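You operate a simulated robot arm through the tools that you are given. There is no shell and no other tool.

You run a simulated robot arm. Do the job below in one go: nothing can be reset, and whatever is moved stays where it is left.

TASK
Probe the loose disc at all four turntable stops and leave the thickest of the four under the probe.

It is judged by the outcome, as a careful person would: the job done as asked, and still so three seconds after it is handed in. It fails if anything else is knocked over, pushed out of place, dropped, spilled or broken.

THE ROBOT
A 7-joint arm with a two-finger parallel gripper, fixed in place. Base frame: the origin is on the floor under the middle of its stand, x ahead of it, y to its left, z up. Lengths are in cm, angles in degrees, forces in N, time in s.
With the tool pointing down near the work surface it reaches from about 30 to 68 cm from the base axis. Its first joint turns from -66.0 to 66.0 degrees. Payload 1.57 kg.
The TCP is the grasp point between the finger pads, 3 cm short of the fingertips. In the tool frame z runs along the fingers and y along their closing line. Largest opening 11 cm; finger width 2.4, thickness 1.2; the body of the gripper, 4.8 by 11.2 cm, starts 7.8 cm behind the TCP.
Orientation is that of the tool frame in the base frame, as [roll, pitch, yaw] about the fixed x, y, z axes, in that order (R = Rz(yaw) Ry(pitch) Rx(roll)). With the fingers straight down and closing along the base's y, the tool's x points along the base's -x, its y along +y and its z along -z.

THE INTERFACE
- The arm moves only by the tool jog_arm. Its argument "series" is a list of rows, each an object (a shift or turn left out is 0, a gripper value left out holds the last) with "angular": the turn, a rotation vector about the tool's x, y, z in units of 4 degrees (1.0 is 4 degrees), a list of three; "linear": the shift along the tool's x, y, z in units of 40 mm (1.0 is 40 mm), a list of three; "grip": the opening, from 0 (shut) to 1 (fully open). In form: [{"angular": [rx, ry, rz], "linear": [x, y, z], "grip": grip}, ...]. A call has 1 to 20 rows; each row shifts and turns the commanded pose from where the row before left it, along the tool's axes as they then stand. A call with a number of a shift or a turn outside -1 to 1 is refused whole. Each row takes 0.2 s and may step no farther than 5 cm and 8.6 degrees from the row before; otherwise, or with a gripper value out of range, the whole call is refused. Where a pose cannot be reached the arm comes as near as it can. A force on the tool above 50 N (or 10 N above the force at the start of the call, whichever is more), or a blocked arm, ends the call early, and 0.2 s more pass. Each finger travels about 10.8 cm/s and halts on what it meets, pressing with about 29 N; the grip force reading is that of the motor and also rises with nothing between the fingers. The clock runs only during rows and for 0.2 s after the last one: add rows that do not move to give the fingers time. The reply holds the time, the measured pose of the TCP, the force on the tool along the base axes, the opening and the grip force, in the units named above and with some noise, with the torque about the TCP (base axes, N m) and any sound that the robot's microphone picked up, and new pictures: "pictures" is both (left out), scene, wrist or none.
- Cameras (640 x 400 px; columns grow to the right, rows downward): "scene" is fixed at [17.03, -39.39, 139.72]; the picture's right is [0.60, -0.80, 0.00], its down [-0.54, -0.40, -0.74] and it looks along [0.59, 0.44, -0.67] (base axes); focal length 291 px, centre (320, 200). "wrist" rides on the gripper at [7, 1.6, -14.1] in the tool frame; the picture's right is [-0.23, 0.97, 0.00], its down [-0.86, -0.20, -0.48] and it looks along [-0.47, -0.11, 0.88] (tool axes); focal length 222 px, centre (320, 200).
- probe_pixels(camera, pixels): for up to 12 pixels [column, row] of the newest picture of that camera ("zoom" is the newest enlarged one), the place [x, y, z] in the base frame of the surface seen there, good to about 0.2 cm, but the place of the scene camera against the robot may be out by one fixed shift of up to 2.5 cm in any direction. No time passes.
- inspect(camera, box): a new picture of the part [left, top, right, bottom] of that camera's present view, enlarged. No time passes.
- sign_off(): hands the job in; it is judged then, once.

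Open the gripper and draw the arm clear of the work before you hand the job in, unless the task says otherwise.

The tools are called after ">>>" as a command line: name --argument value ..., lists and objects as JSON in quotes. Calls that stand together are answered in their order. jog_arm: Moves the arm, as the interface text tells. Its arguments: {"type":"object","properties":{"series":{"type":"array","items":{"type":"object","properties":{"angular":{"type":"array","items":{"type":"number"}},"linear":{"type":"array","items":{"type":"number"}},"grip":{"type":"number"}}}},"pictures":{"type":"string","enum":["both","scene","wrist","none"]}},"required":["series"]} The other tools are called the same way: probe_pixels (camera, pixels) gives the place of the surface under pixels of a picture; inspect (camera, box) takes an enlarged picture of a part of a camera's view; sign_off () hands the job in.

At the start:

```text
time_s: 0.0
eef_pos: [37.44, -4.24, 114.04]
tcp_rot: [180.0, 0.0, 179.9]
ft_force: [0.6, 0.3, 0.0]
wrist_torque: [0.0, 0.0, 0.01]
opening: 10.98
grip_force: 0.1
```

scene: 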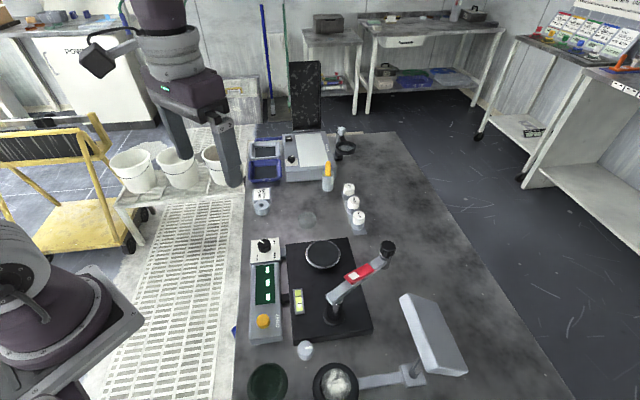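
wrist: 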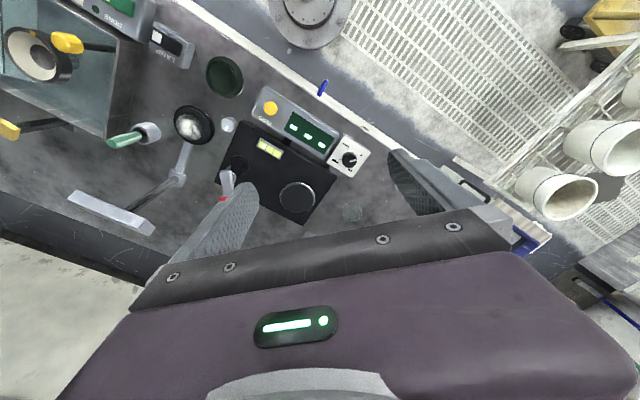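

The scene picture shows a black device with a turntable around (322,255), a red-marked lever at (358,275), and a panel with knob and yellow button at (265,290). I take enlarged views to understand it.

>>> inspect --camera "scene" --box '[230, 220, 420, 350]'

>>> inspect --camera "scene" --box '[230, 110, 400, 240]'

>>> inspect --camera "wrist" --box '[160, 50, 400, 250]'

```text
3.08 times, centred on (325, 285) of scene
```

zoom: 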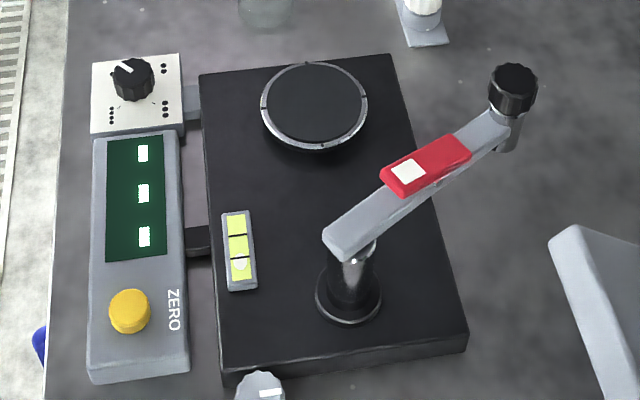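

```text
3.08 times, centred on (315, 175) of scene
```

zoom: 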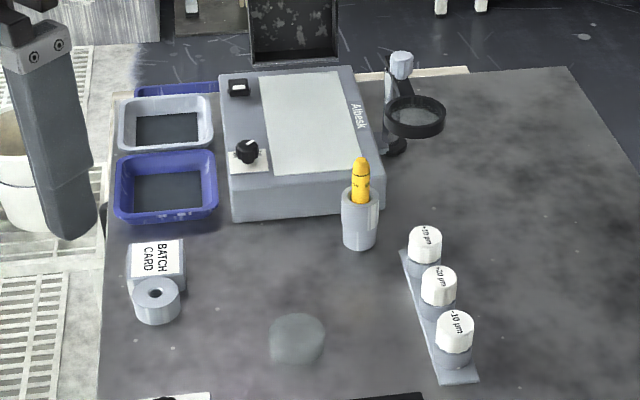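

```text
2.00 times, centred on (280, 150) of wrist
```

zoom: 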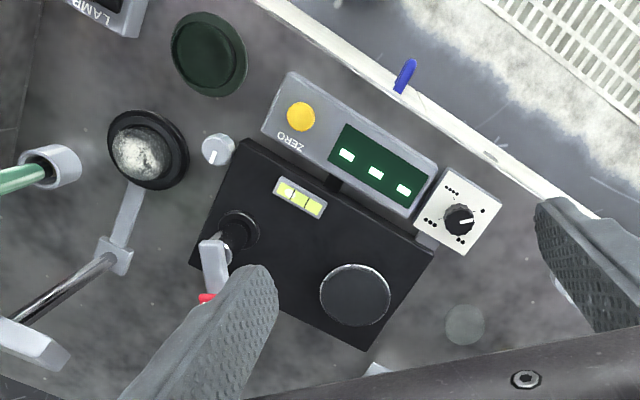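

The wrist view shows the panel, gauge base, dial knob, and a glassy disc at (353,213) in the wrist picture. I probe the main features in both views to get coordinates and the offset of the scene camera.

>>> probe_pixels --camera "wrist" --pixels '[[353, 213], [297, 197], [349, 160], [270, 108], [308, 138], [270, 150], [226, 175], [228, 125], [194, 125], [224, 75], [250, 124], [319, 215]]'

>>> probe_pixels --camera "scene" --pixels '[[308, 220], [322, 255], [264, 245], [263, 321], [265, 285], [298, 300], [387, 247], [353, 275], [333, 315], [305, 350], [333, 293], [380, 262]]'

```text
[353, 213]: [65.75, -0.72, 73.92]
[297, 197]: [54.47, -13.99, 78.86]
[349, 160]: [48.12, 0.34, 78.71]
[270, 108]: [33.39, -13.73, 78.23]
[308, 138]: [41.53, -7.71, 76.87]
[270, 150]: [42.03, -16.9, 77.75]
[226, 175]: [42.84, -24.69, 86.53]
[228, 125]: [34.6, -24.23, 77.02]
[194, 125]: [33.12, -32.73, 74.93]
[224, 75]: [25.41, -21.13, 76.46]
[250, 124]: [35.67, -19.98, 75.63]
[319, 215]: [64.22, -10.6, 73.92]
```

```text
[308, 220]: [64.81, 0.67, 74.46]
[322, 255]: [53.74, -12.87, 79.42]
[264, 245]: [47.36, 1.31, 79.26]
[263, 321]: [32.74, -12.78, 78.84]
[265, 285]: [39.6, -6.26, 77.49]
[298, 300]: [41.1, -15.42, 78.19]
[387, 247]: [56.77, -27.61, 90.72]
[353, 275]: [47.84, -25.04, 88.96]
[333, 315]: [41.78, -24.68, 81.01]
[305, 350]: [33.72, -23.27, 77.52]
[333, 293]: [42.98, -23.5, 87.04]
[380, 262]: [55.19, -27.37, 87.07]
```

The two cameras differ by about (0.8, -1.2, -0.5) cm. I move the arm lower (well above everything) to get a closer view of the gauge with the wrist camera.

>>> jog_arm --series '[{"linear": [0, 0, 0.9]}, {"linear": [0, 0, 0.9]}, {"linear": [0, -0.3, 0.9]}, {"linear": [0, -0.3, 0.6]}, {"linear": [0, 0, 0]}]' --pictures "both"

```text
time_s: 1.2
eef_pos: [37.33, -6.78, 101.05]
tcp_rot: [180.0, -0.1, -180.0]
ft_force: [-0.5, 0.4, -0.5]
wrist_torque: [0.02, -0.04, 0.01]
opening: 11.0
grip_force: 0.0
```

scene: 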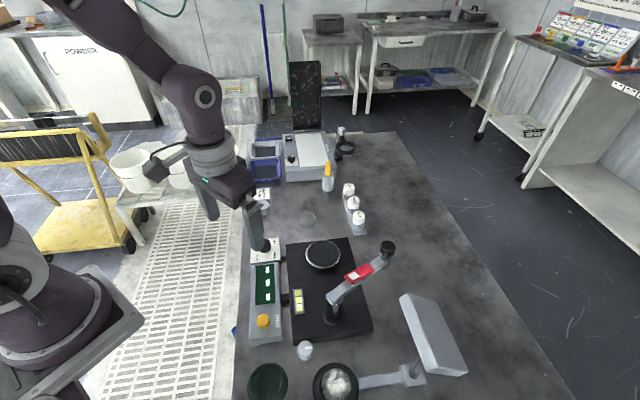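
wrist: 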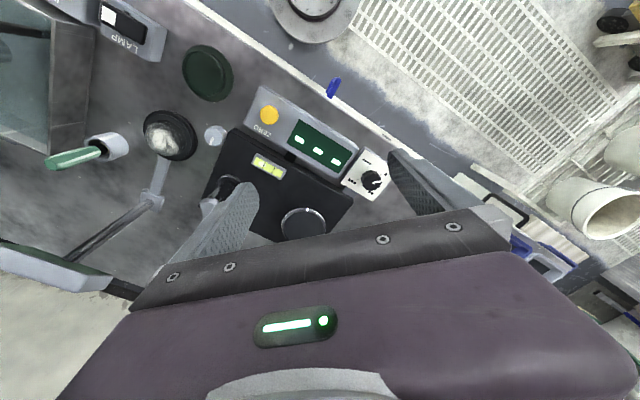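

Only a small gain; I move forward and a bit down so the turntable comes up in the picture, staying above the gauge arm (z≈90).

>>> jog_arm --series '[{"linear": [-0.9, 0, 0]}, {"linear": [-0.9, 0.3, 0]}, {"linear": [-0.9, 0.3, 0]}, {"linear": [-0.5, 0, 0.5]}, {"linear": [0, 0, 0]}]' --pictures "both"

```text
time_s: 2.4
eef_pos: [50.37, -4.26, 98.73]
tcp_rot: [179.9, 0.0, 180.0]
ft_force: [0.1, 0.7, -0.6]
wrist_torque: [0.04, 0.01, -0.02]
opening: 10.99
grip_force: 0.0
```

scene: 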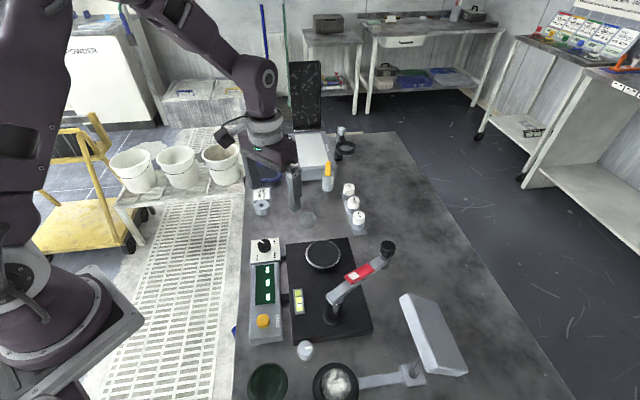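
wrist: 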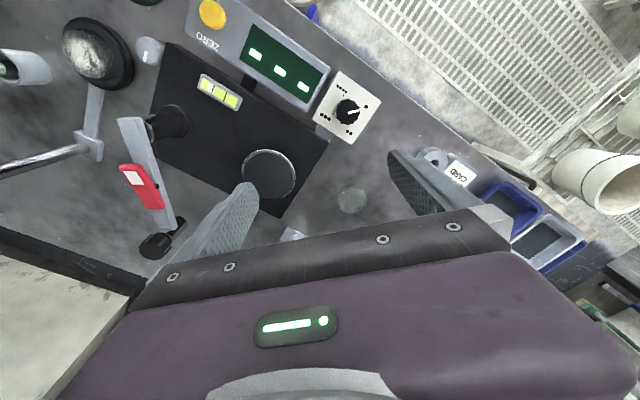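

The view is better now. I take enlarged pictures of the knob, turntable, glass disc, gauge arm and level.

>>> inspect --camera "wrist" --box '[220, 60, 400, 225]'

>>> inspect --camera "wrist" --box '[100, 90, 260, 270]'

>>> inspect --camera "wrist" --box '[130, 0, 330, 130]'

>>> inspect --camera "scene" --box '[285, 225, 405, 300]'

>>> inspect --camera "scene" --box '[240, 230, 310, 275]'

>>> probe_pixels --camera "wrist" --pixels '[[351, 200], [270, 172], [348, 112], [145, 185], [165, 240], [175, 118], [130, 130], [182, 225], [245, 165], [294, 170], [268, 150], [268, 196]]'

```text
2.42 times, centred on (310, 142) of wrist
```

zoom: 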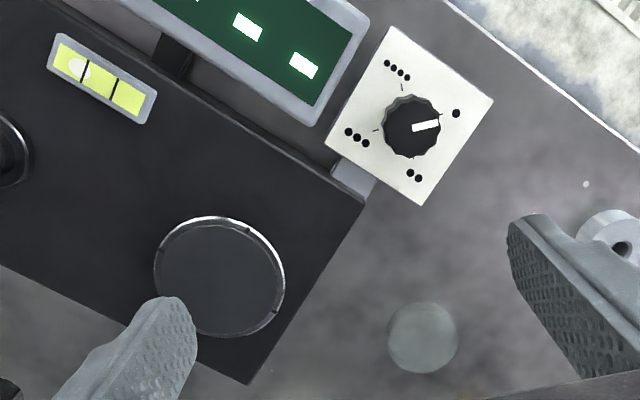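

```text
2.22 times, centred on (180, 180) of wrist
```

zoom: 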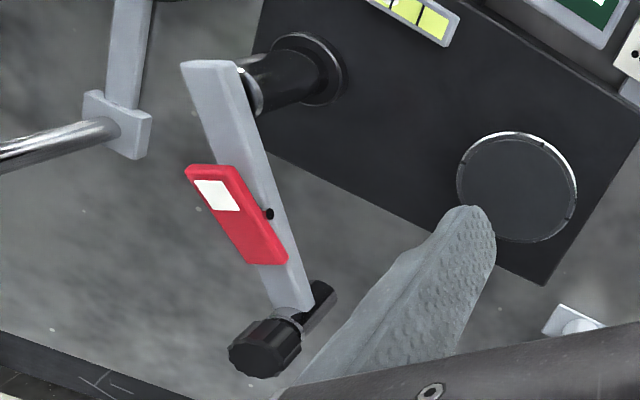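

```text
3.08 times, centred on (230, 65) of wrist
```

zoom: 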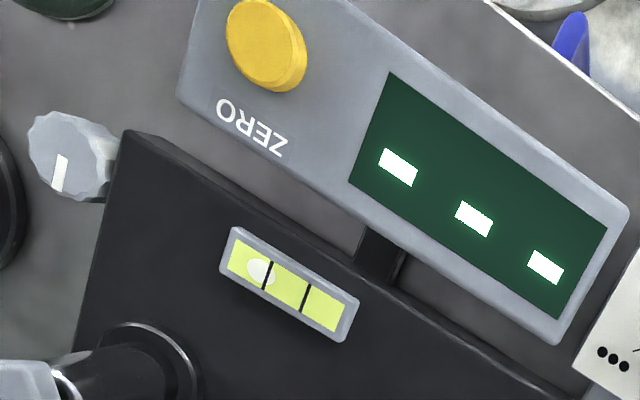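

```text
5.33 times, centred on (345, 262) of scene
```

zoom: 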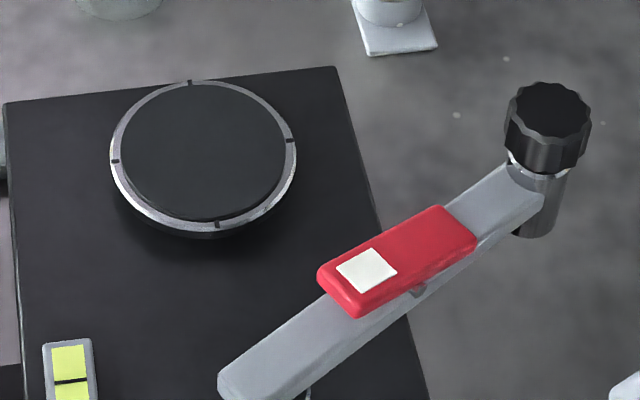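

```text
8.89 times, centred on (275, 252) of scene
```

zoom: 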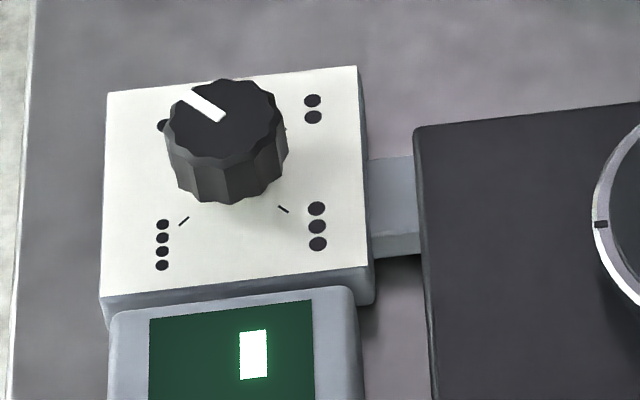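

```text
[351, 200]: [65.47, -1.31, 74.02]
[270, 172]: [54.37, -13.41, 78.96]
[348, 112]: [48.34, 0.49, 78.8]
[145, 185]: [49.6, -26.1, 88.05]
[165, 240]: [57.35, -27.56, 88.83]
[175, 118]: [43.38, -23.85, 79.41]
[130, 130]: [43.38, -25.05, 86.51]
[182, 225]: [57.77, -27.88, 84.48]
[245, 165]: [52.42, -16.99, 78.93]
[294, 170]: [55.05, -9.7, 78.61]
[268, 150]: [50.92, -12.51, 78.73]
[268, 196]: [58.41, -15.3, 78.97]
```

The dial pointer sits at the one-dot stop; the probe head hangs at about (57,-28). I zoom tightly on the probe head, the red part, the knob, and the glass disc to understand how each works.

>>> inspect --camera "scene" --box '[370, 235, 402, 275]'

>>> inspect --camera "scene" --box '[325, 255, 385, 325]'

>>> inspect --camera "scene" --box '[290, 200, 330, 232]'

>>> inspect --camera "scene" --box '[340, 175, 372, 235]'

>>> inspect --camera "scene" --box '[230, 335, 470, 400]'

>>> inspect --camera "wrist" --box '[110, 110, 200, 265]'

```text
10.00 times, centred on (386, 255) of scene
```

zoom: 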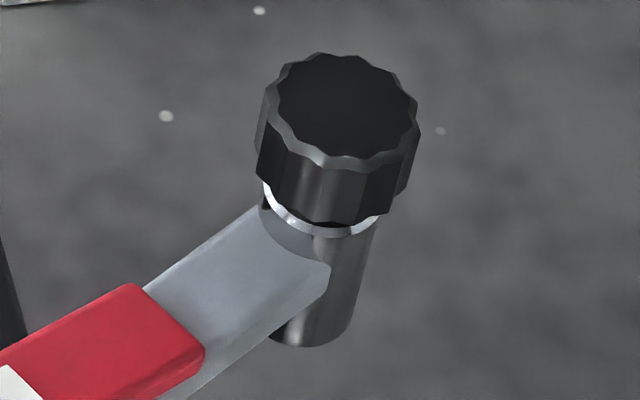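

```text
5.71 times, centred on (355, 290) of scene
```

zoom: 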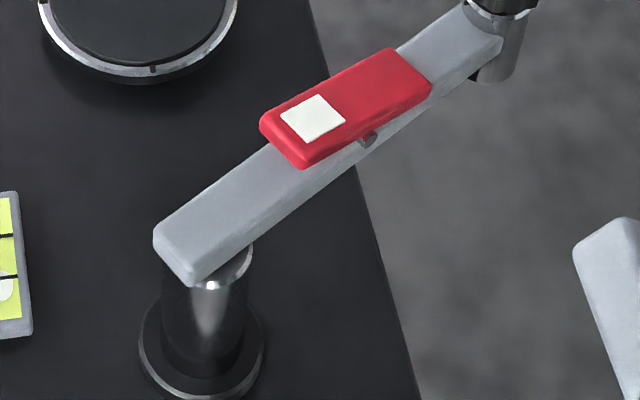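

```text
12.50 times, centred on (310, 216) of scene
```

zoom: 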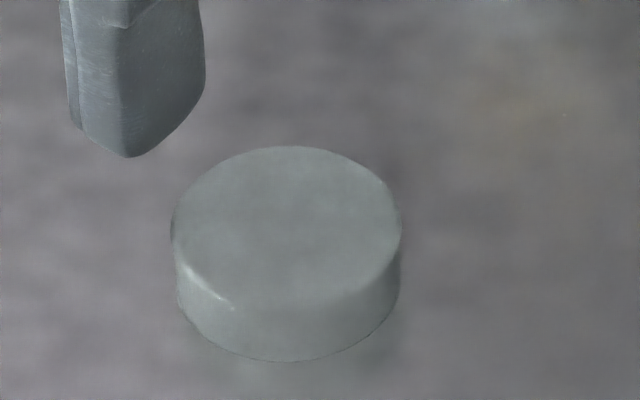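

```text
6.67 times, centred on (356, 205) of scene
```

zoom: 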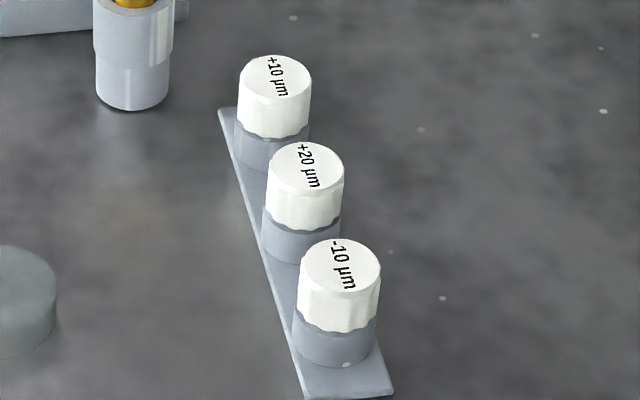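

```text
2.67 times, centred on (350, 368) of scene
```

zoom: 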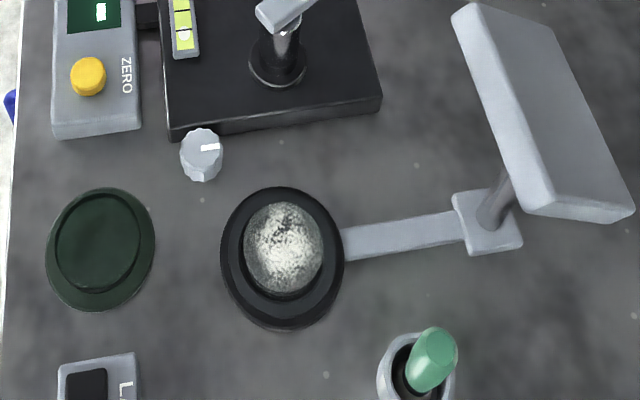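

```text
2.58 times, centred on (155, 188) of wrist
```

zoom: 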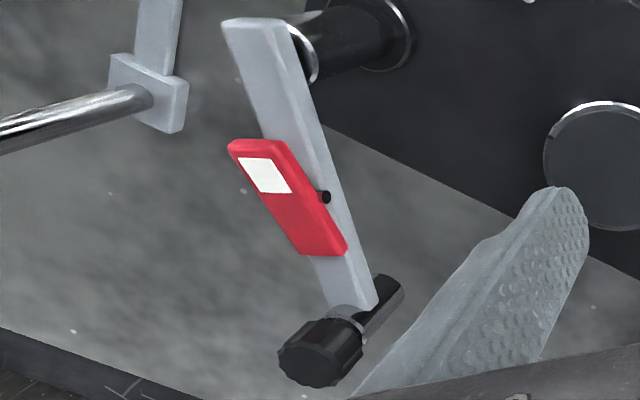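

The glass disc stands about 2 cm tall on the bench near (65.5,-1); the depth sees through it. The red part is a rocker with a pivot on the swing arm. I zoom the wrist view on the disc and probe points around its edge.

>>> inspect --camera "wrist" --box '[325, 180, 381, 220]'

>>> inspect --camera "wrist" --box '[310, 65, 390, 150]'

>>> inspect --camera "wrist" --box '[232, 140, 306, 205]'

>>> inspect --camera "scene" --box '[300, 235, 345, 275]'

```text
10.00 times, centred on (353, 200) of wrist
```

zoom: 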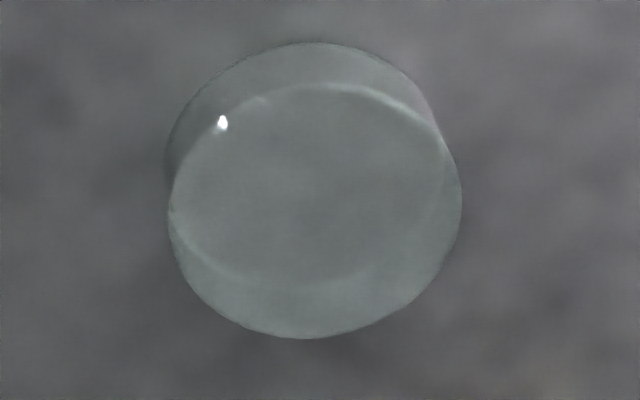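

```text
4.71 times, centred on (350, 108) of wrist
```

zoom: 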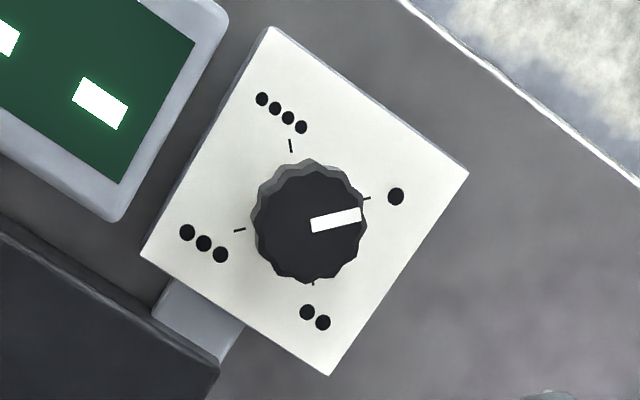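

```text
6.15 times, centred on (269, 172) of wrist
```

zoom: 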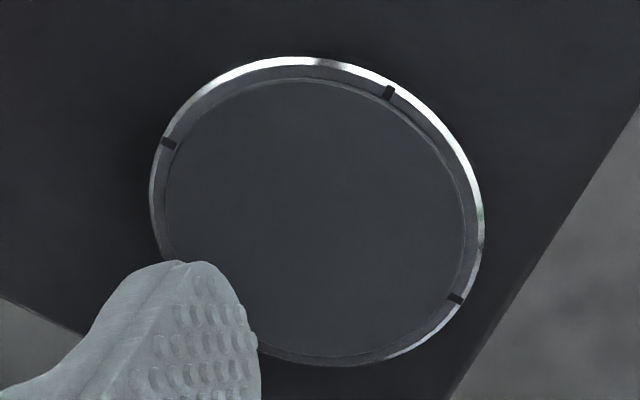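

```text
10.00 times, centred on (322, 255) of scene
```

zoom: 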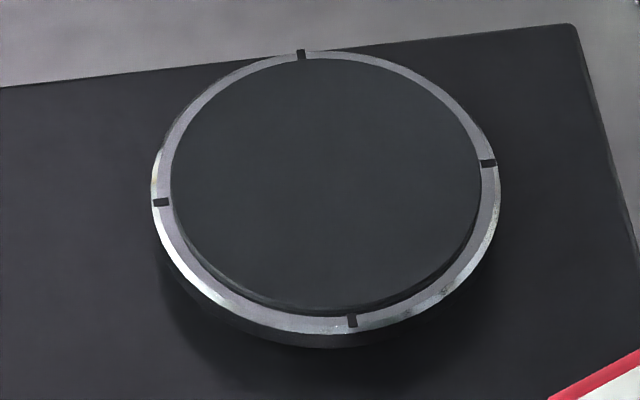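

Disc centre works out to about (64.75,-1.3), turntable centre about (55.0,-14.1). I probe neighbours (jar rack, pen cup, batch card, knob box) before lowering the fingers around the disc.

>>> probe_pixels --camera "scene" --pixels '[[358, 218], [353, 203], [348, 189], [356, 234], [327, 183], [262, 205], [274, 262], [252, 240], [385, 262], [340, 320], [300, 180], [347, 210]]'

>>> probe_pixels --camera "wrist" --pixels '[[345, 75], [378, 103], [352, 142], [320, 118], [155, 250], [178, 218], [120, 170], [152, 205], [180, 108], [290, 234], [335, 80], [211, 14]]'

```text
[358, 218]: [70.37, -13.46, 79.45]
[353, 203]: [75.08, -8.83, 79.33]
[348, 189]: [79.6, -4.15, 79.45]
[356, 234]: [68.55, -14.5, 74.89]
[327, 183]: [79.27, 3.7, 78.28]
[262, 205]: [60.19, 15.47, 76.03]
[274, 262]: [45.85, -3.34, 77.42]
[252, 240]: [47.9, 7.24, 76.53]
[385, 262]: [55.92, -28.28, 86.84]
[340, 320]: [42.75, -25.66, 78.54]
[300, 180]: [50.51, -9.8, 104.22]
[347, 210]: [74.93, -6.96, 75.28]
```

```text
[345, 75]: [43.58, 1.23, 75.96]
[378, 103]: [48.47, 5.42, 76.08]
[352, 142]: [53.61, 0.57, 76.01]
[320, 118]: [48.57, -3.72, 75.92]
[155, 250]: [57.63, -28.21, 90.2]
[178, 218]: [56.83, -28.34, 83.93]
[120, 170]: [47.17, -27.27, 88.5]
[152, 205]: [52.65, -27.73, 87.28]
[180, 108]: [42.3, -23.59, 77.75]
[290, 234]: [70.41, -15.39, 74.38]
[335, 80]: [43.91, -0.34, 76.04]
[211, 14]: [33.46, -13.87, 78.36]
```

Nearest neighbours (jar at about (71,-15)) are well clear of the finger positions. I move above the disc at a safe height.

>>> jog_arm --series '[{"linear": [-0.9, 0.19, 0.4]}, {"linear": [-0.9, 0.19, 0.5]}, {"linear": [-0.9, 0.18, 0.6]}, {"linear": [-0.9, 0.18, 0.7]}, {"linear": [0, 0, 0]}]' --pictures "both"

```text
time_s: 3.6
eef_pos: [64.67, -1.29, 90.09]
tcp_rot: [-180.0, 0.0, -180.0]
ft_force: [-0.4, -0.6, 0.2]
wrist_torque: [0.02, -0.01, 0.0]
opening: 10.98
grip_force: 0.0
```

scene: 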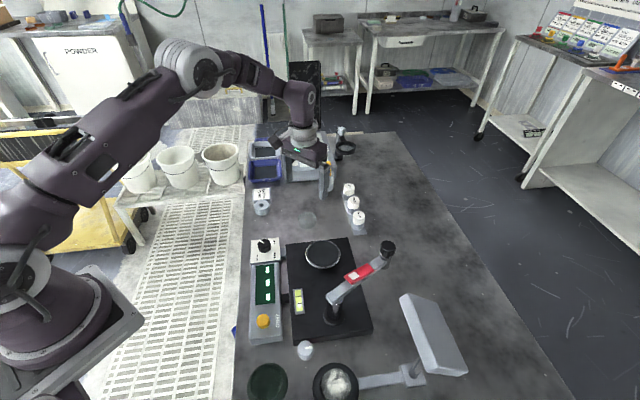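
wrist: 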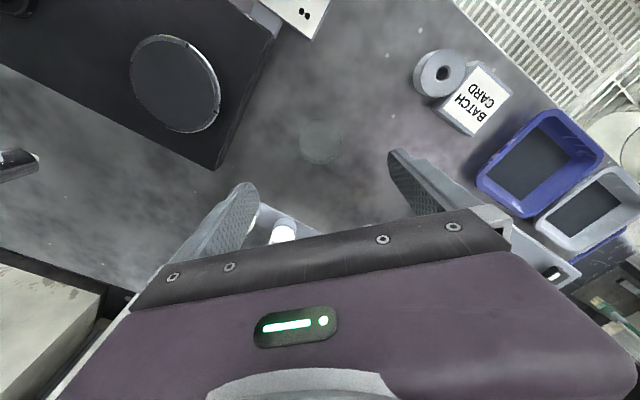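

The disc shows at (322,140) in the wrist view between the fingers. I zoom to refine its centre, and zoom on the batch card too.

>>> inspect --camera "wrist" --box '[290, 118, 354, 163]'

>>> inspect --camera "wrist" --box '[400, 40, 520, 140]'

```text
8.89 times, centred on (322, 140) of wrist
```

zoom: 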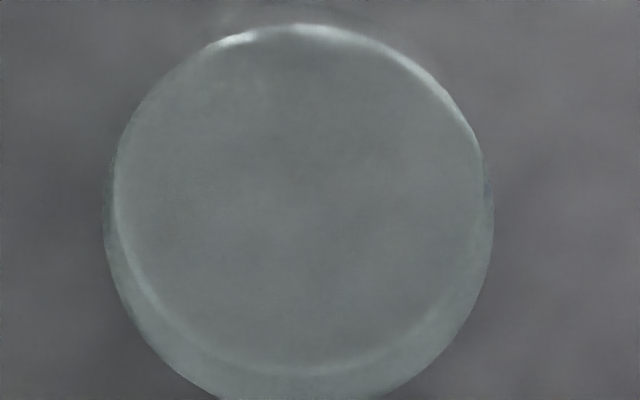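

```text
4.00 times, centred on (460, 90) of wrist
```

zoom: 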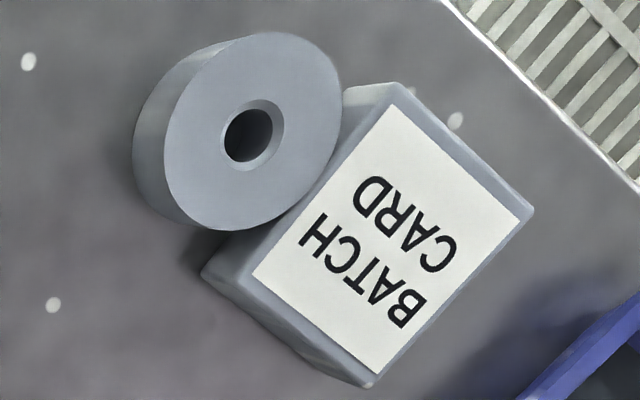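

The disc centre is confirmed near (64.6,-1.4), radius 2.8. I lower straight down around it with fingers open, tips stopping about 0.6 cm above the bench.

>>> jog_arm --series '[{"linear": [0, -0.02, 0.8], "grip": 1}, {"linear": [0, 0, 0.8]}, {"linear": [0, 0, 0.8]}, {"linear": [0, 0, 0.5]}, {"linear": [0, 0, 0.25]}, {"linear": [0, 0, 0]}]' --pictures "both"

```text
time_s: 5.0
eef_pos: [64.59, -1.27, 77.38]
tcp_rot: [-179.9, 0.0, 179.9]
ft_force: [0.1, 0.2, -1.3]
wrist_torque: [-0.01, 0.02, -0.01]
opening: 10.99
grip_force: 0.0
```

scene: 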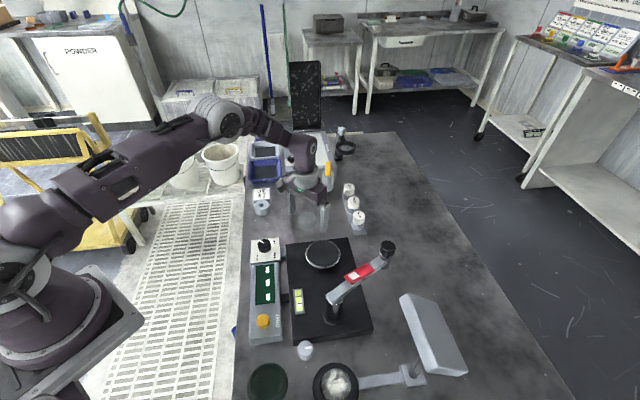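
wrist: 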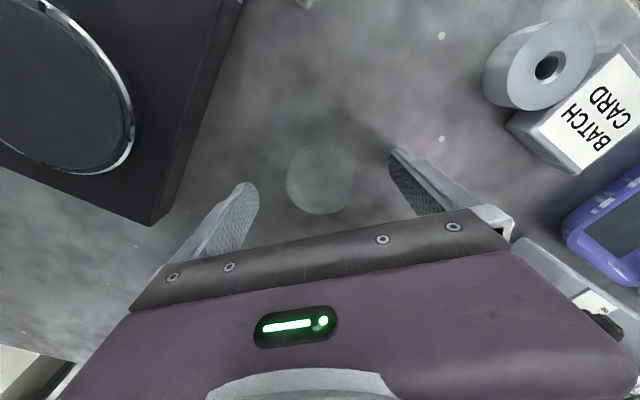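

Fingers straddle the disc (at (320,180)). I close on it.

>>> jog_arm --series '[{"grip": 0.7}, {"grip": 0.55}, {"grip": 0.45}, {"grip": 0.4}, {"grip": 0.4}]' --pictures "wrist"

```text
time_s: 6.2
eef_pos: [64.76, -1.29, 77.56]
tcp_rot: [-179.9, 0.0, -180.0]
ft_force: [0.0, 1.1, 1.9]
wrist_torque: [0.07, -0.03, 0.03]
opening: 5.45
grip_force: 29.5
```

wrist: 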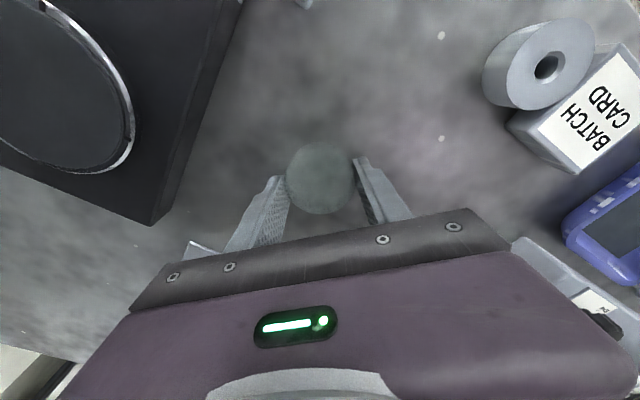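

The grip holds at 5.45 cm with 29.5 N. I lift the disc straight up.

>>> jog_arm --series '[{"linear": [0, 0, -0.3]}, {"linear": [0, 0, -0.6]}, {"linear": [0, 0, -0.8]}, {"linear": [0, 0, -0.8]}, {"linear": [0, 0, 0]}]' --pictures "both"

```text
time_s: 7.4
eef_pos: [64.73, -1.32, 87.48]
tcp_rot: [-179.9, 0.1, -180.0]
ft_force: [0.5, 0.4, -0.1]
wrist_torque: [-0.03, -0.02, 0.01]
opening: 5.46
grip_force: 29.2
```

scene: 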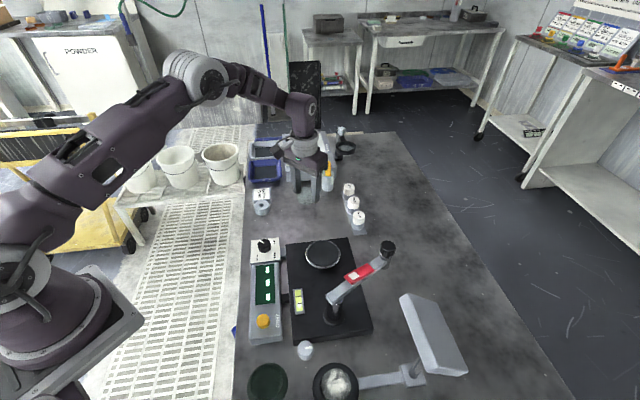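
wrist: 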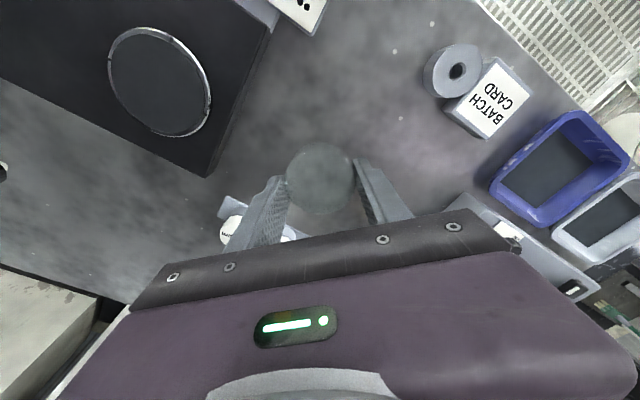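

The disc is held. I zoom on the turntable from here to refine its centre before carrying the disc over.

>>> inspect --camera "wrist" --box '[96, 42, 224, 122]'

```text
5.00 times, centred on (160, 82) of wrist
```

zoom: 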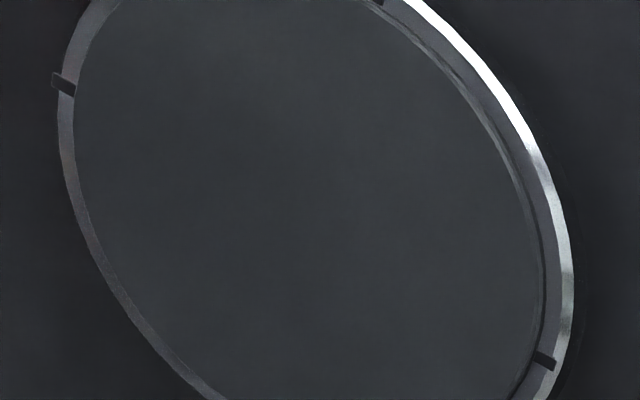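

I probe the two opposite notches and rim points in this zoom to triangulate the centre.

>>> probe_pixels --camera "zoom" --pixels '[[68, 86], [540, 360], [376, 4], [68, 150], [558, 290], [150, 340], [455, 60], [304, 223], [90, 110], [520, 330], [538, 250], [400, 20]]'

```text
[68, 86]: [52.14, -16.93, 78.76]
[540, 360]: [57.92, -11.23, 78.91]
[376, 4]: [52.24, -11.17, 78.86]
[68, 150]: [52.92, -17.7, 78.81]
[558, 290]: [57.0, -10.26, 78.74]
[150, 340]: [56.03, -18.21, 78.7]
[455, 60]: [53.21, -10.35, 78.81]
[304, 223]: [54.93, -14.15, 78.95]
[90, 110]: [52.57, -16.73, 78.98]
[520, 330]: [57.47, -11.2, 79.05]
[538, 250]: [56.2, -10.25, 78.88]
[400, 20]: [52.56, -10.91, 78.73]
```

The centre is (55.03,-14.08), top at z≈79.0. I carry the disc over the turntable at height.

>>> jog_arm --series '[{"linear": [0.6, -0.798, 0]}, {"linear": [0.6, -0.798, 0]}, {"linear": [0.6, -0.798, 0]}, {"linear": [0.6, -0.798, 0]}, {"linear": [0, 0, 0]}]' --pictures "both"

```text
time_s: 8.6
eef_pos: [55.23, -14.09, 87.48]
tcp_rot: [180.0, 0.0, -180.0]
ft_force: [-0.3, 0.1, -1.0]
wrist_torque: [-0.01, 0.01, -0.02]
opening: 5.45
grip_force: 28.8
```

scene: 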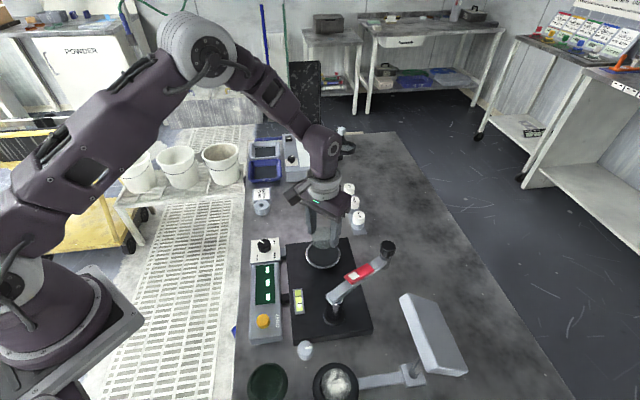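
wrist: 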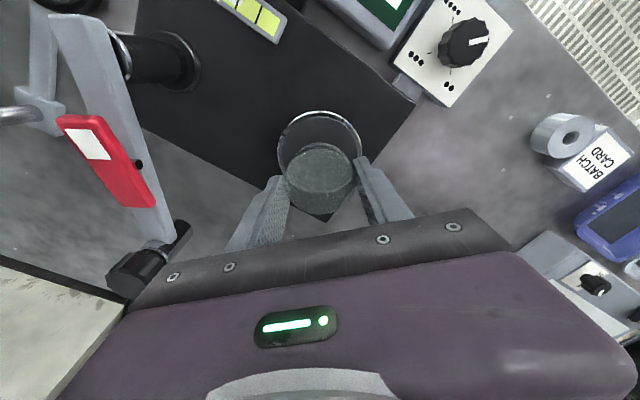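

The disc is above the turntable. I lower it, slowing near contact.

>>> jog_arm --series '[{"linear": [0.025, 0, 0.5]}, {"linear": [0, 0, 0.4]}, {"linear": [0, 0, 0.2]}, {"linear": [0, 0, 0.05]}, {"linear": [0, 0, 0]}]' --pictures "both"

```text
time_s: 9.8
eef_pos: [55.01, -14.07, 82.82]
tcp_rot: [-180.0, 0.0, 180.0]
ft_force: [0.0, 0.5, -1.2]
wrist_torque: [-0.02, -0.01, -0.02]
opening: 5.43
grip_force: 28.6
```

scene: 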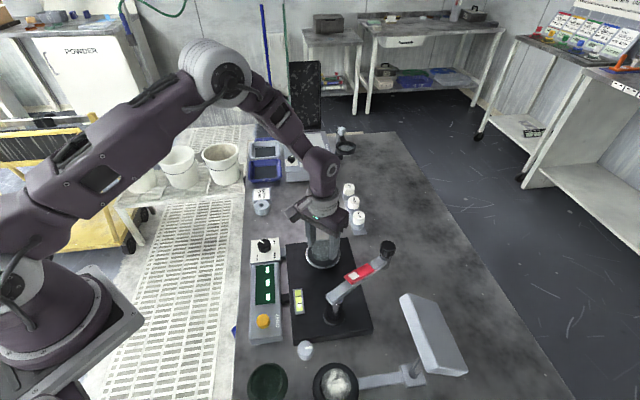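
wrist: 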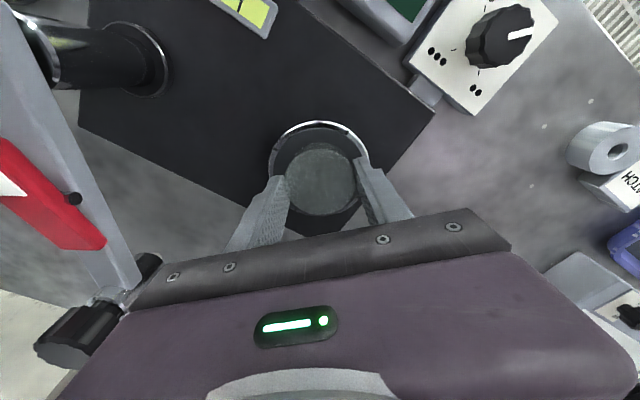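

No contact force yet. I lower in small steps to seat it.

>>> jog_arm --series '[{"linear": [0, 0, 0.02]}, {"linear": [0, 0, 0.02]}, {"linear": [0, 0, 0]}]' --pictures "none"

>>> inspect --camera "scene" --box '[295, 225, 355, 275]'

```text
time_s: 10.6
eef_pos: [55.06, -14.12, 82.69]
tcp_rot: [179.9, 0.0, 179.9]
ft_force: [0.8, 0.0, -1.7]
wrist_torque: [-0.03, 0.0, 0.01]
opening: 5.45
grip_force: 29.3
```

```text
8.00 times, centred on (325, 250) of scene
```

zoom: 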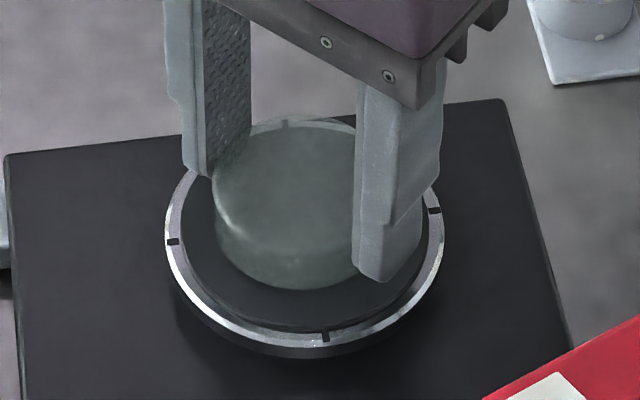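

The disc is very near the pad. A few more small steps down, watching the force.

>>> jog_arm --series '[{"linear": [0, 0, 0.02]}, {"linear": [0, 0, 0.02]}, {"linear": [0, 0, 0]}]' --pictures "none"

```text
time_s: 11.4
eef_pos: [55.07, -14.08, 82.64]
tcp_rot: [180.0, -0.1, 180.0]
ft_force: [-0.1, -0.3, -1.4]
wrist_torque: [-0.03, 0.04, 0.03]
opening: 5.46
grip_force: 29.2
```

>>> jog_arm --series '[{"linear": [0, 0, 0.02]}, {"linear": [0, 0, 0.02]}, {"linear": [0, 0, 0]}]' --pictures "none"

>>> inspect --camera "scene" --box '[305, 235, 345, 275]'

```text
time_s: 12.2
eef_pos: [55.09, -14.17, 82.46]
tcp_rot: [-180.0, 0.1, -180.0]
ft_force: [-4.9, 3.9, 18.9]
wrist_torque: [0.08, 0.22, 0.0]
opening: 5.47
grip_force: 29.3
```

```text
10.00 times, centred on (325, 255) of scene
```

zoom: 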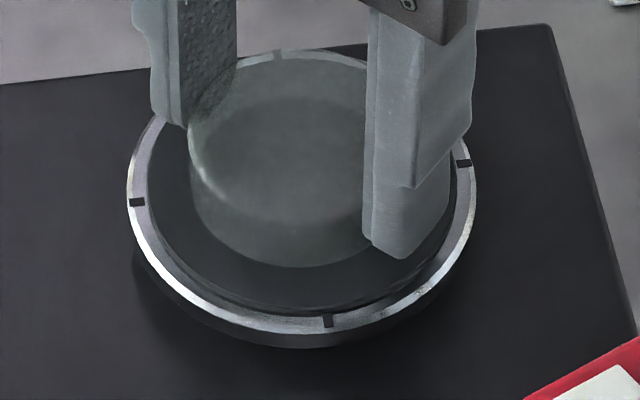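

Contact reads 18.9 N upward: the disc is seated. I back off a hair, then open only to about 7.7 cm and lift straight up.

>>> jog_arm --series '[{"linear": [0, 0, -0.025]}, {"linear": [0, 0, 0], "grip": 0.55}, {"grip": 0.62}, {"grip": 0.7}, {"grip": 0.7}]' --pictures "wrist"

```text
time_s: 13.4
eef_pos: [54.94, -14.12, 82.46]
tcp_rot: [-180.0, 0.0, -179.9]
ft_force: [-0.1, -0.1, -0.5]
wrist_torque: [0.0, 0.03, 0.0]
opening: 7.7
grip_force: 0.0
```

wrist: 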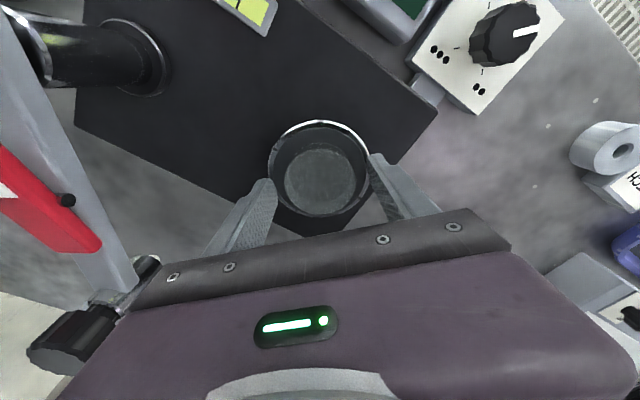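

Released. I lift straight up and back so the wrist camera sees the gauge.

>>> jog_arm --series '[{"linear": [0, 0, -0.4]}, {"linear": [0, 0, -0.9]}, {"linear": [0, 0, -0.9]}, {"linear": [0, 0, -0.9]}, {"linear": [0.9, 0, -0.5]}, {"linear": [0.9, 0, 0]}, {"linear": [0, 0, 0]}]' --pictures "both"

>>> inspect --camera "scene" --box '[240, 230, 400, 330]'

```text
time_s: 15.0
eef_pos: [47.82, -14.01, 96.83]
tcp_rot: [-179.9, 0.0, 180.0]
ft_force: [0.6, -0.1, -0.2]
wrist_torque: [0.01, 0.01, -0.02]
opening: 7.69
grip_force: 0.1
```

scene: 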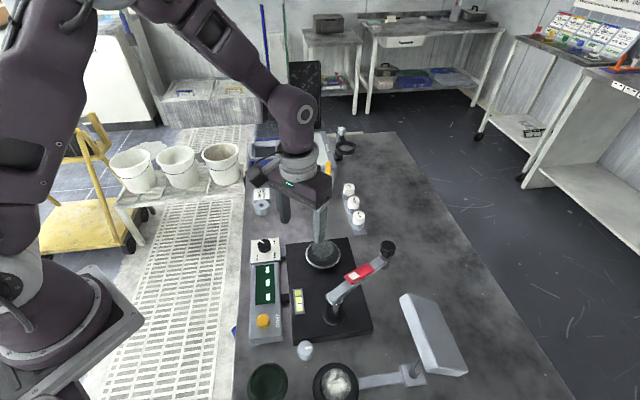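
wrist: 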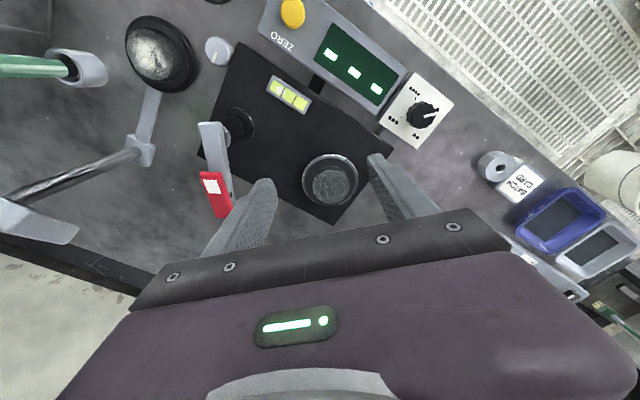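

```text
4.00 times, centred on (320, 280) of scene
```

zoom: 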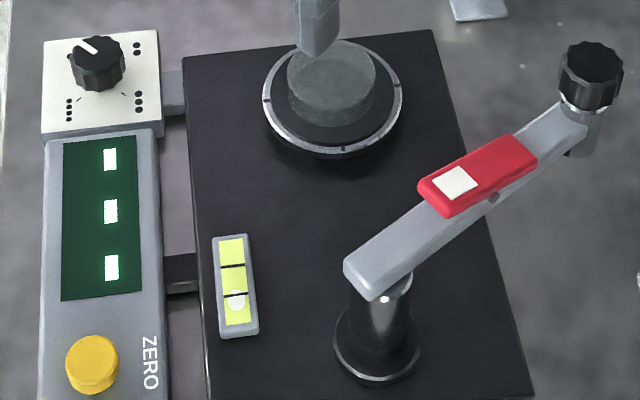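

The disc sits centred on the turntable. Now I study the swing arm: zoom on it from this view and probe its points.

>>> inspect --camera "wrist" --box '[180, 90, 276, 230]'

>>> probe_pixels --camera "scene" --pixels '[[388, 244], [387, 252], [379, 263], [384, 255], [366, 268], [371, 263], [346, 279], [336, 290], [355, 276], [358, 285], [345, 283], [334, 300]]'

```text
2.86 times, centred on (228, 160) of wrist
```

zoom: 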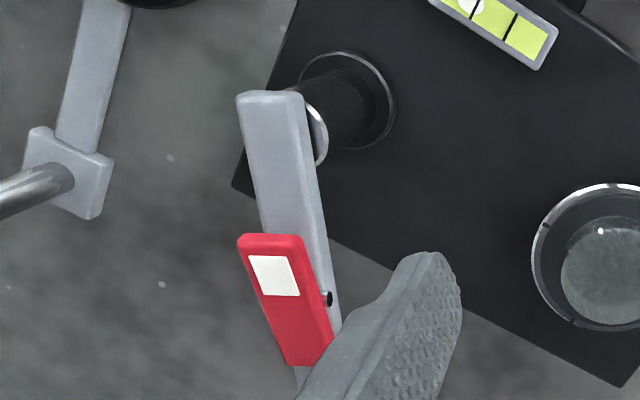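

```text
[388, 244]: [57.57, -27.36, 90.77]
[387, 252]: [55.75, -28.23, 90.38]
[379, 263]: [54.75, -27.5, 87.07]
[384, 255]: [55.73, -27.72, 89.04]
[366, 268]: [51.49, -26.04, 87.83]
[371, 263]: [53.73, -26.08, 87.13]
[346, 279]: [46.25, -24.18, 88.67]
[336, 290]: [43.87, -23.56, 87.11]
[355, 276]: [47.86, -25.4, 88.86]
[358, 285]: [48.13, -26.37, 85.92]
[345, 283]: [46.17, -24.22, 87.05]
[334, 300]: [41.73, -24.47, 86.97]
```

Bar top is z≈86.5, post near (43.8,-25.2), knob near (57.8,-28.4,90.2). I probe the panel lamp beside it and the barrel bottom to check clearance before putting the closed fingers on the outer side of the bar.

>>> probe_pixels --camera "scene" --pixels '[[404, 296], [437, 295], [465, 370], [425, 375], [430, 330], [412, 375], [384, 268], [382, 266], [336, 380], [390, 380], [310, 320], [345, 250]]'

>>> probe_pixels --camera "wrist" --pixels '[[280, 140], [237, 125], [207, 125], [215, 165], [230, 190], [226, 197], [208, 178], [213, 184], [222, 212], [70, 215], [28, 235], [140, 150]]'

```text
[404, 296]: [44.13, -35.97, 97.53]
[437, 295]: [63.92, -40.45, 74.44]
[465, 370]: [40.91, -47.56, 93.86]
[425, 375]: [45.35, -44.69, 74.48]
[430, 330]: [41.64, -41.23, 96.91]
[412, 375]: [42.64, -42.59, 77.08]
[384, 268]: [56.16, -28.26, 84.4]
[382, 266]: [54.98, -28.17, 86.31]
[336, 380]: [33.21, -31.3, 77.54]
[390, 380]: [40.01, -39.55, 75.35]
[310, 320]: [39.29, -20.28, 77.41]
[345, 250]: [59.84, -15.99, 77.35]
```

```text
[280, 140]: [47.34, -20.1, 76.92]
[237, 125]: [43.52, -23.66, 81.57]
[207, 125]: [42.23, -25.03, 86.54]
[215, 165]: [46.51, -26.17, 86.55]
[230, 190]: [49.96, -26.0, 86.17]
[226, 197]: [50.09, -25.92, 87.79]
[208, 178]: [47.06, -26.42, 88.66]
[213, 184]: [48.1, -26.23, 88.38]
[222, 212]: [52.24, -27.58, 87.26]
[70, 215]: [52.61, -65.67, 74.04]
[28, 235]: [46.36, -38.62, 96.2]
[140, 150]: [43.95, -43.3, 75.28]
```

The lamp panel (near (45,-37), z 97) stays clear of my path. I move to above the swing arm to view it between the open fingers and refine its line.

>>> jog_arm --series '[{"linear": [0, -0.5, -0.7], "grip": 0.9}, {"linear": [0, -0.9, -0.3]}, {"linear": [0, -0.9, 0]}, {"linear": [0, 0, 0]}]' --pictures "both"

>>> inspect --camera "wrist" --box '[260, 80, 400, 220]'

```text
time_s: 16.0
eef_pos: [47.81, -23.46, 100.94]
tcp_rot: [-180.0, 0.0, 179.9]
ft_force: [0.0, 0.3, -0.2]
wrist_torque: [0.01, 0.04, -0.02]
opening: 9.91
grip_force: 0.0
```

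scene: 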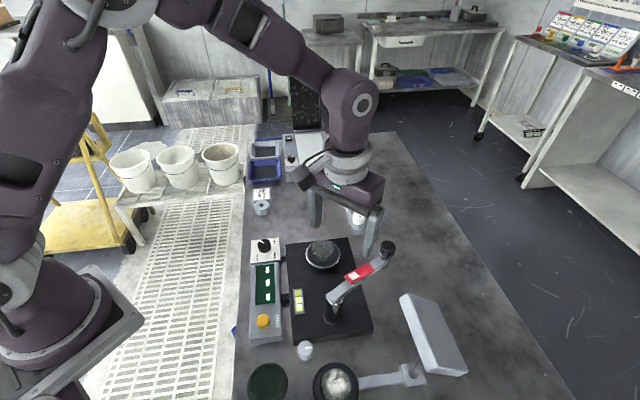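
wrist: 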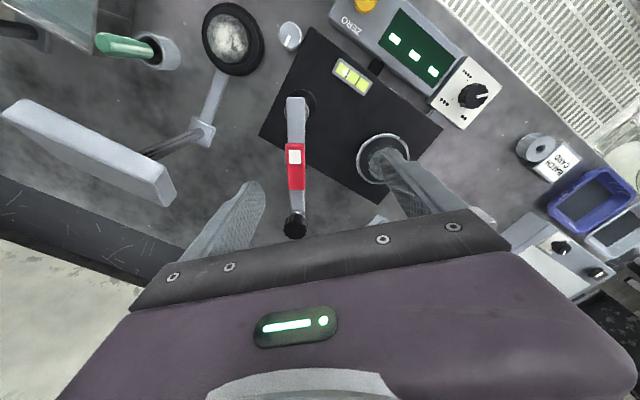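

```text
2.86 times, centred on (330, 150) of wrist
```

zoom: 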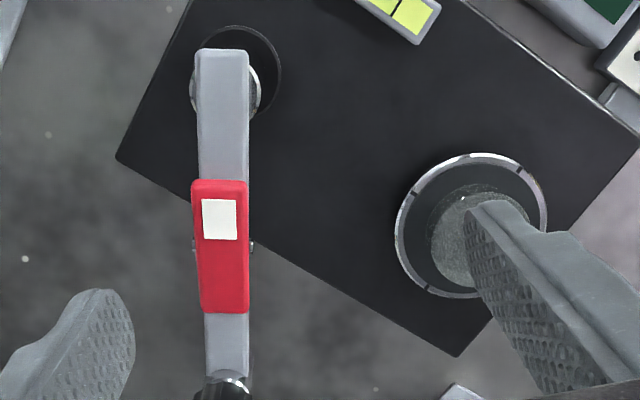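

The bar now shows fully at (295,100)–(295,225) in the wrist view. I zoom tighter and probe its edges, pin, and knob.

>>> inspect --camera "wrist" --box '[250, 85, 340, 245]'

>>> probe_pixels --camera "wrist" --pixels '[[288, 110], [304, 110], [289, 135], [304, 135], [292, 196], [303, 196], [295, 155], [295, 185], [296, 220], [292, 228], [288, 146], [304, 146]]'

```text
2.50 times, centred on (295, 165) of wrist
```

zoom: 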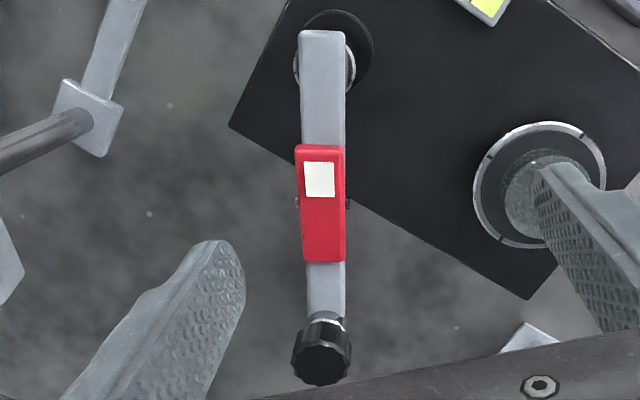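

```text
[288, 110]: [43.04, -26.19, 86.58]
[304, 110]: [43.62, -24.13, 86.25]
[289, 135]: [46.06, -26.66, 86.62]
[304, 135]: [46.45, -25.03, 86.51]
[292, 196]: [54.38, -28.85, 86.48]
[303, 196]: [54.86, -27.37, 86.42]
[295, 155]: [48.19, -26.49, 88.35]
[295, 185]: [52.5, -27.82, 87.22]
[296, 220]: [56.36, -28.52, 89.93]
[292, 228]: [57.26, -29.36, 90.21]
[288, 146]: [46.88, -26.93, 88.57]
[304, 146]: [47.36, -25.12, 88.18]
```

The bar runs from the post (43.8,-25.2) at about -15°, knob at r≈14.5, red rocker ends at r≈9.7. I move above r≈11.3 on the bar, turned to align the fingers either side of it.

>>> jog_arm --series '[{"linear": [-0.86, -0.585, 0], "grip": 0.5}, {"linear": [-0.86, -0.585, 0]}, {"angular": [0, 0, 0.945]}, {"angular": [0, 0, 0.945]}, {"angular": [0, 0, 0.945]}, {"angular": [0, 0, 0.945]}, {"linear": [0, 0, 0.7]}, {"linear": [0, 0, 0]}]' --pictures "both"

>>> inspect --camera "wrist" --box '[230, 40, 410, 230]'

```text
time_s: 17.8
eef_pos: [54.74, -27.99, 97.98]
tcp_rot: [180.0, 0.0, 165.0]
ft_force: [0.8, -0.7, -0.1]
wrist_torque: [-0.02, 0.0, 0.02]
opening: 5.49
grip_force: 0.1
```

scene: 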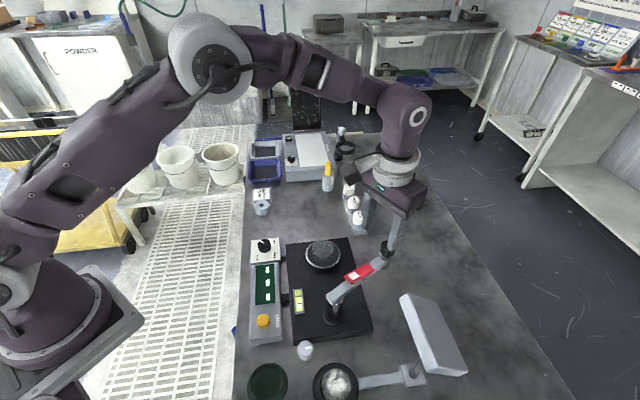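
wrist: 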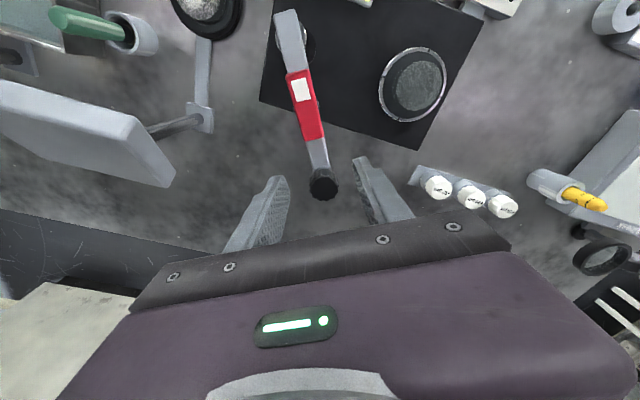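

```text
2.11 times, centred on (320, 135) of wrist
```

zoom: 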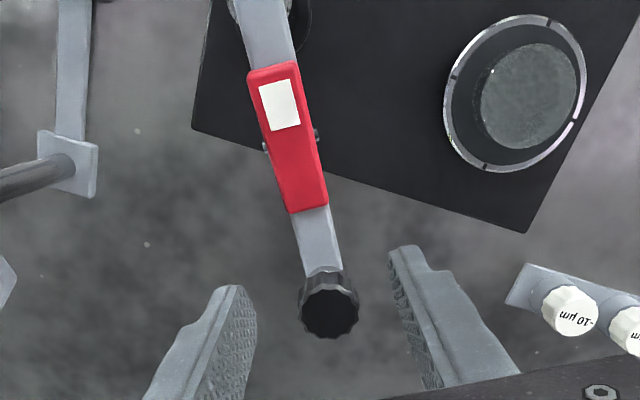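

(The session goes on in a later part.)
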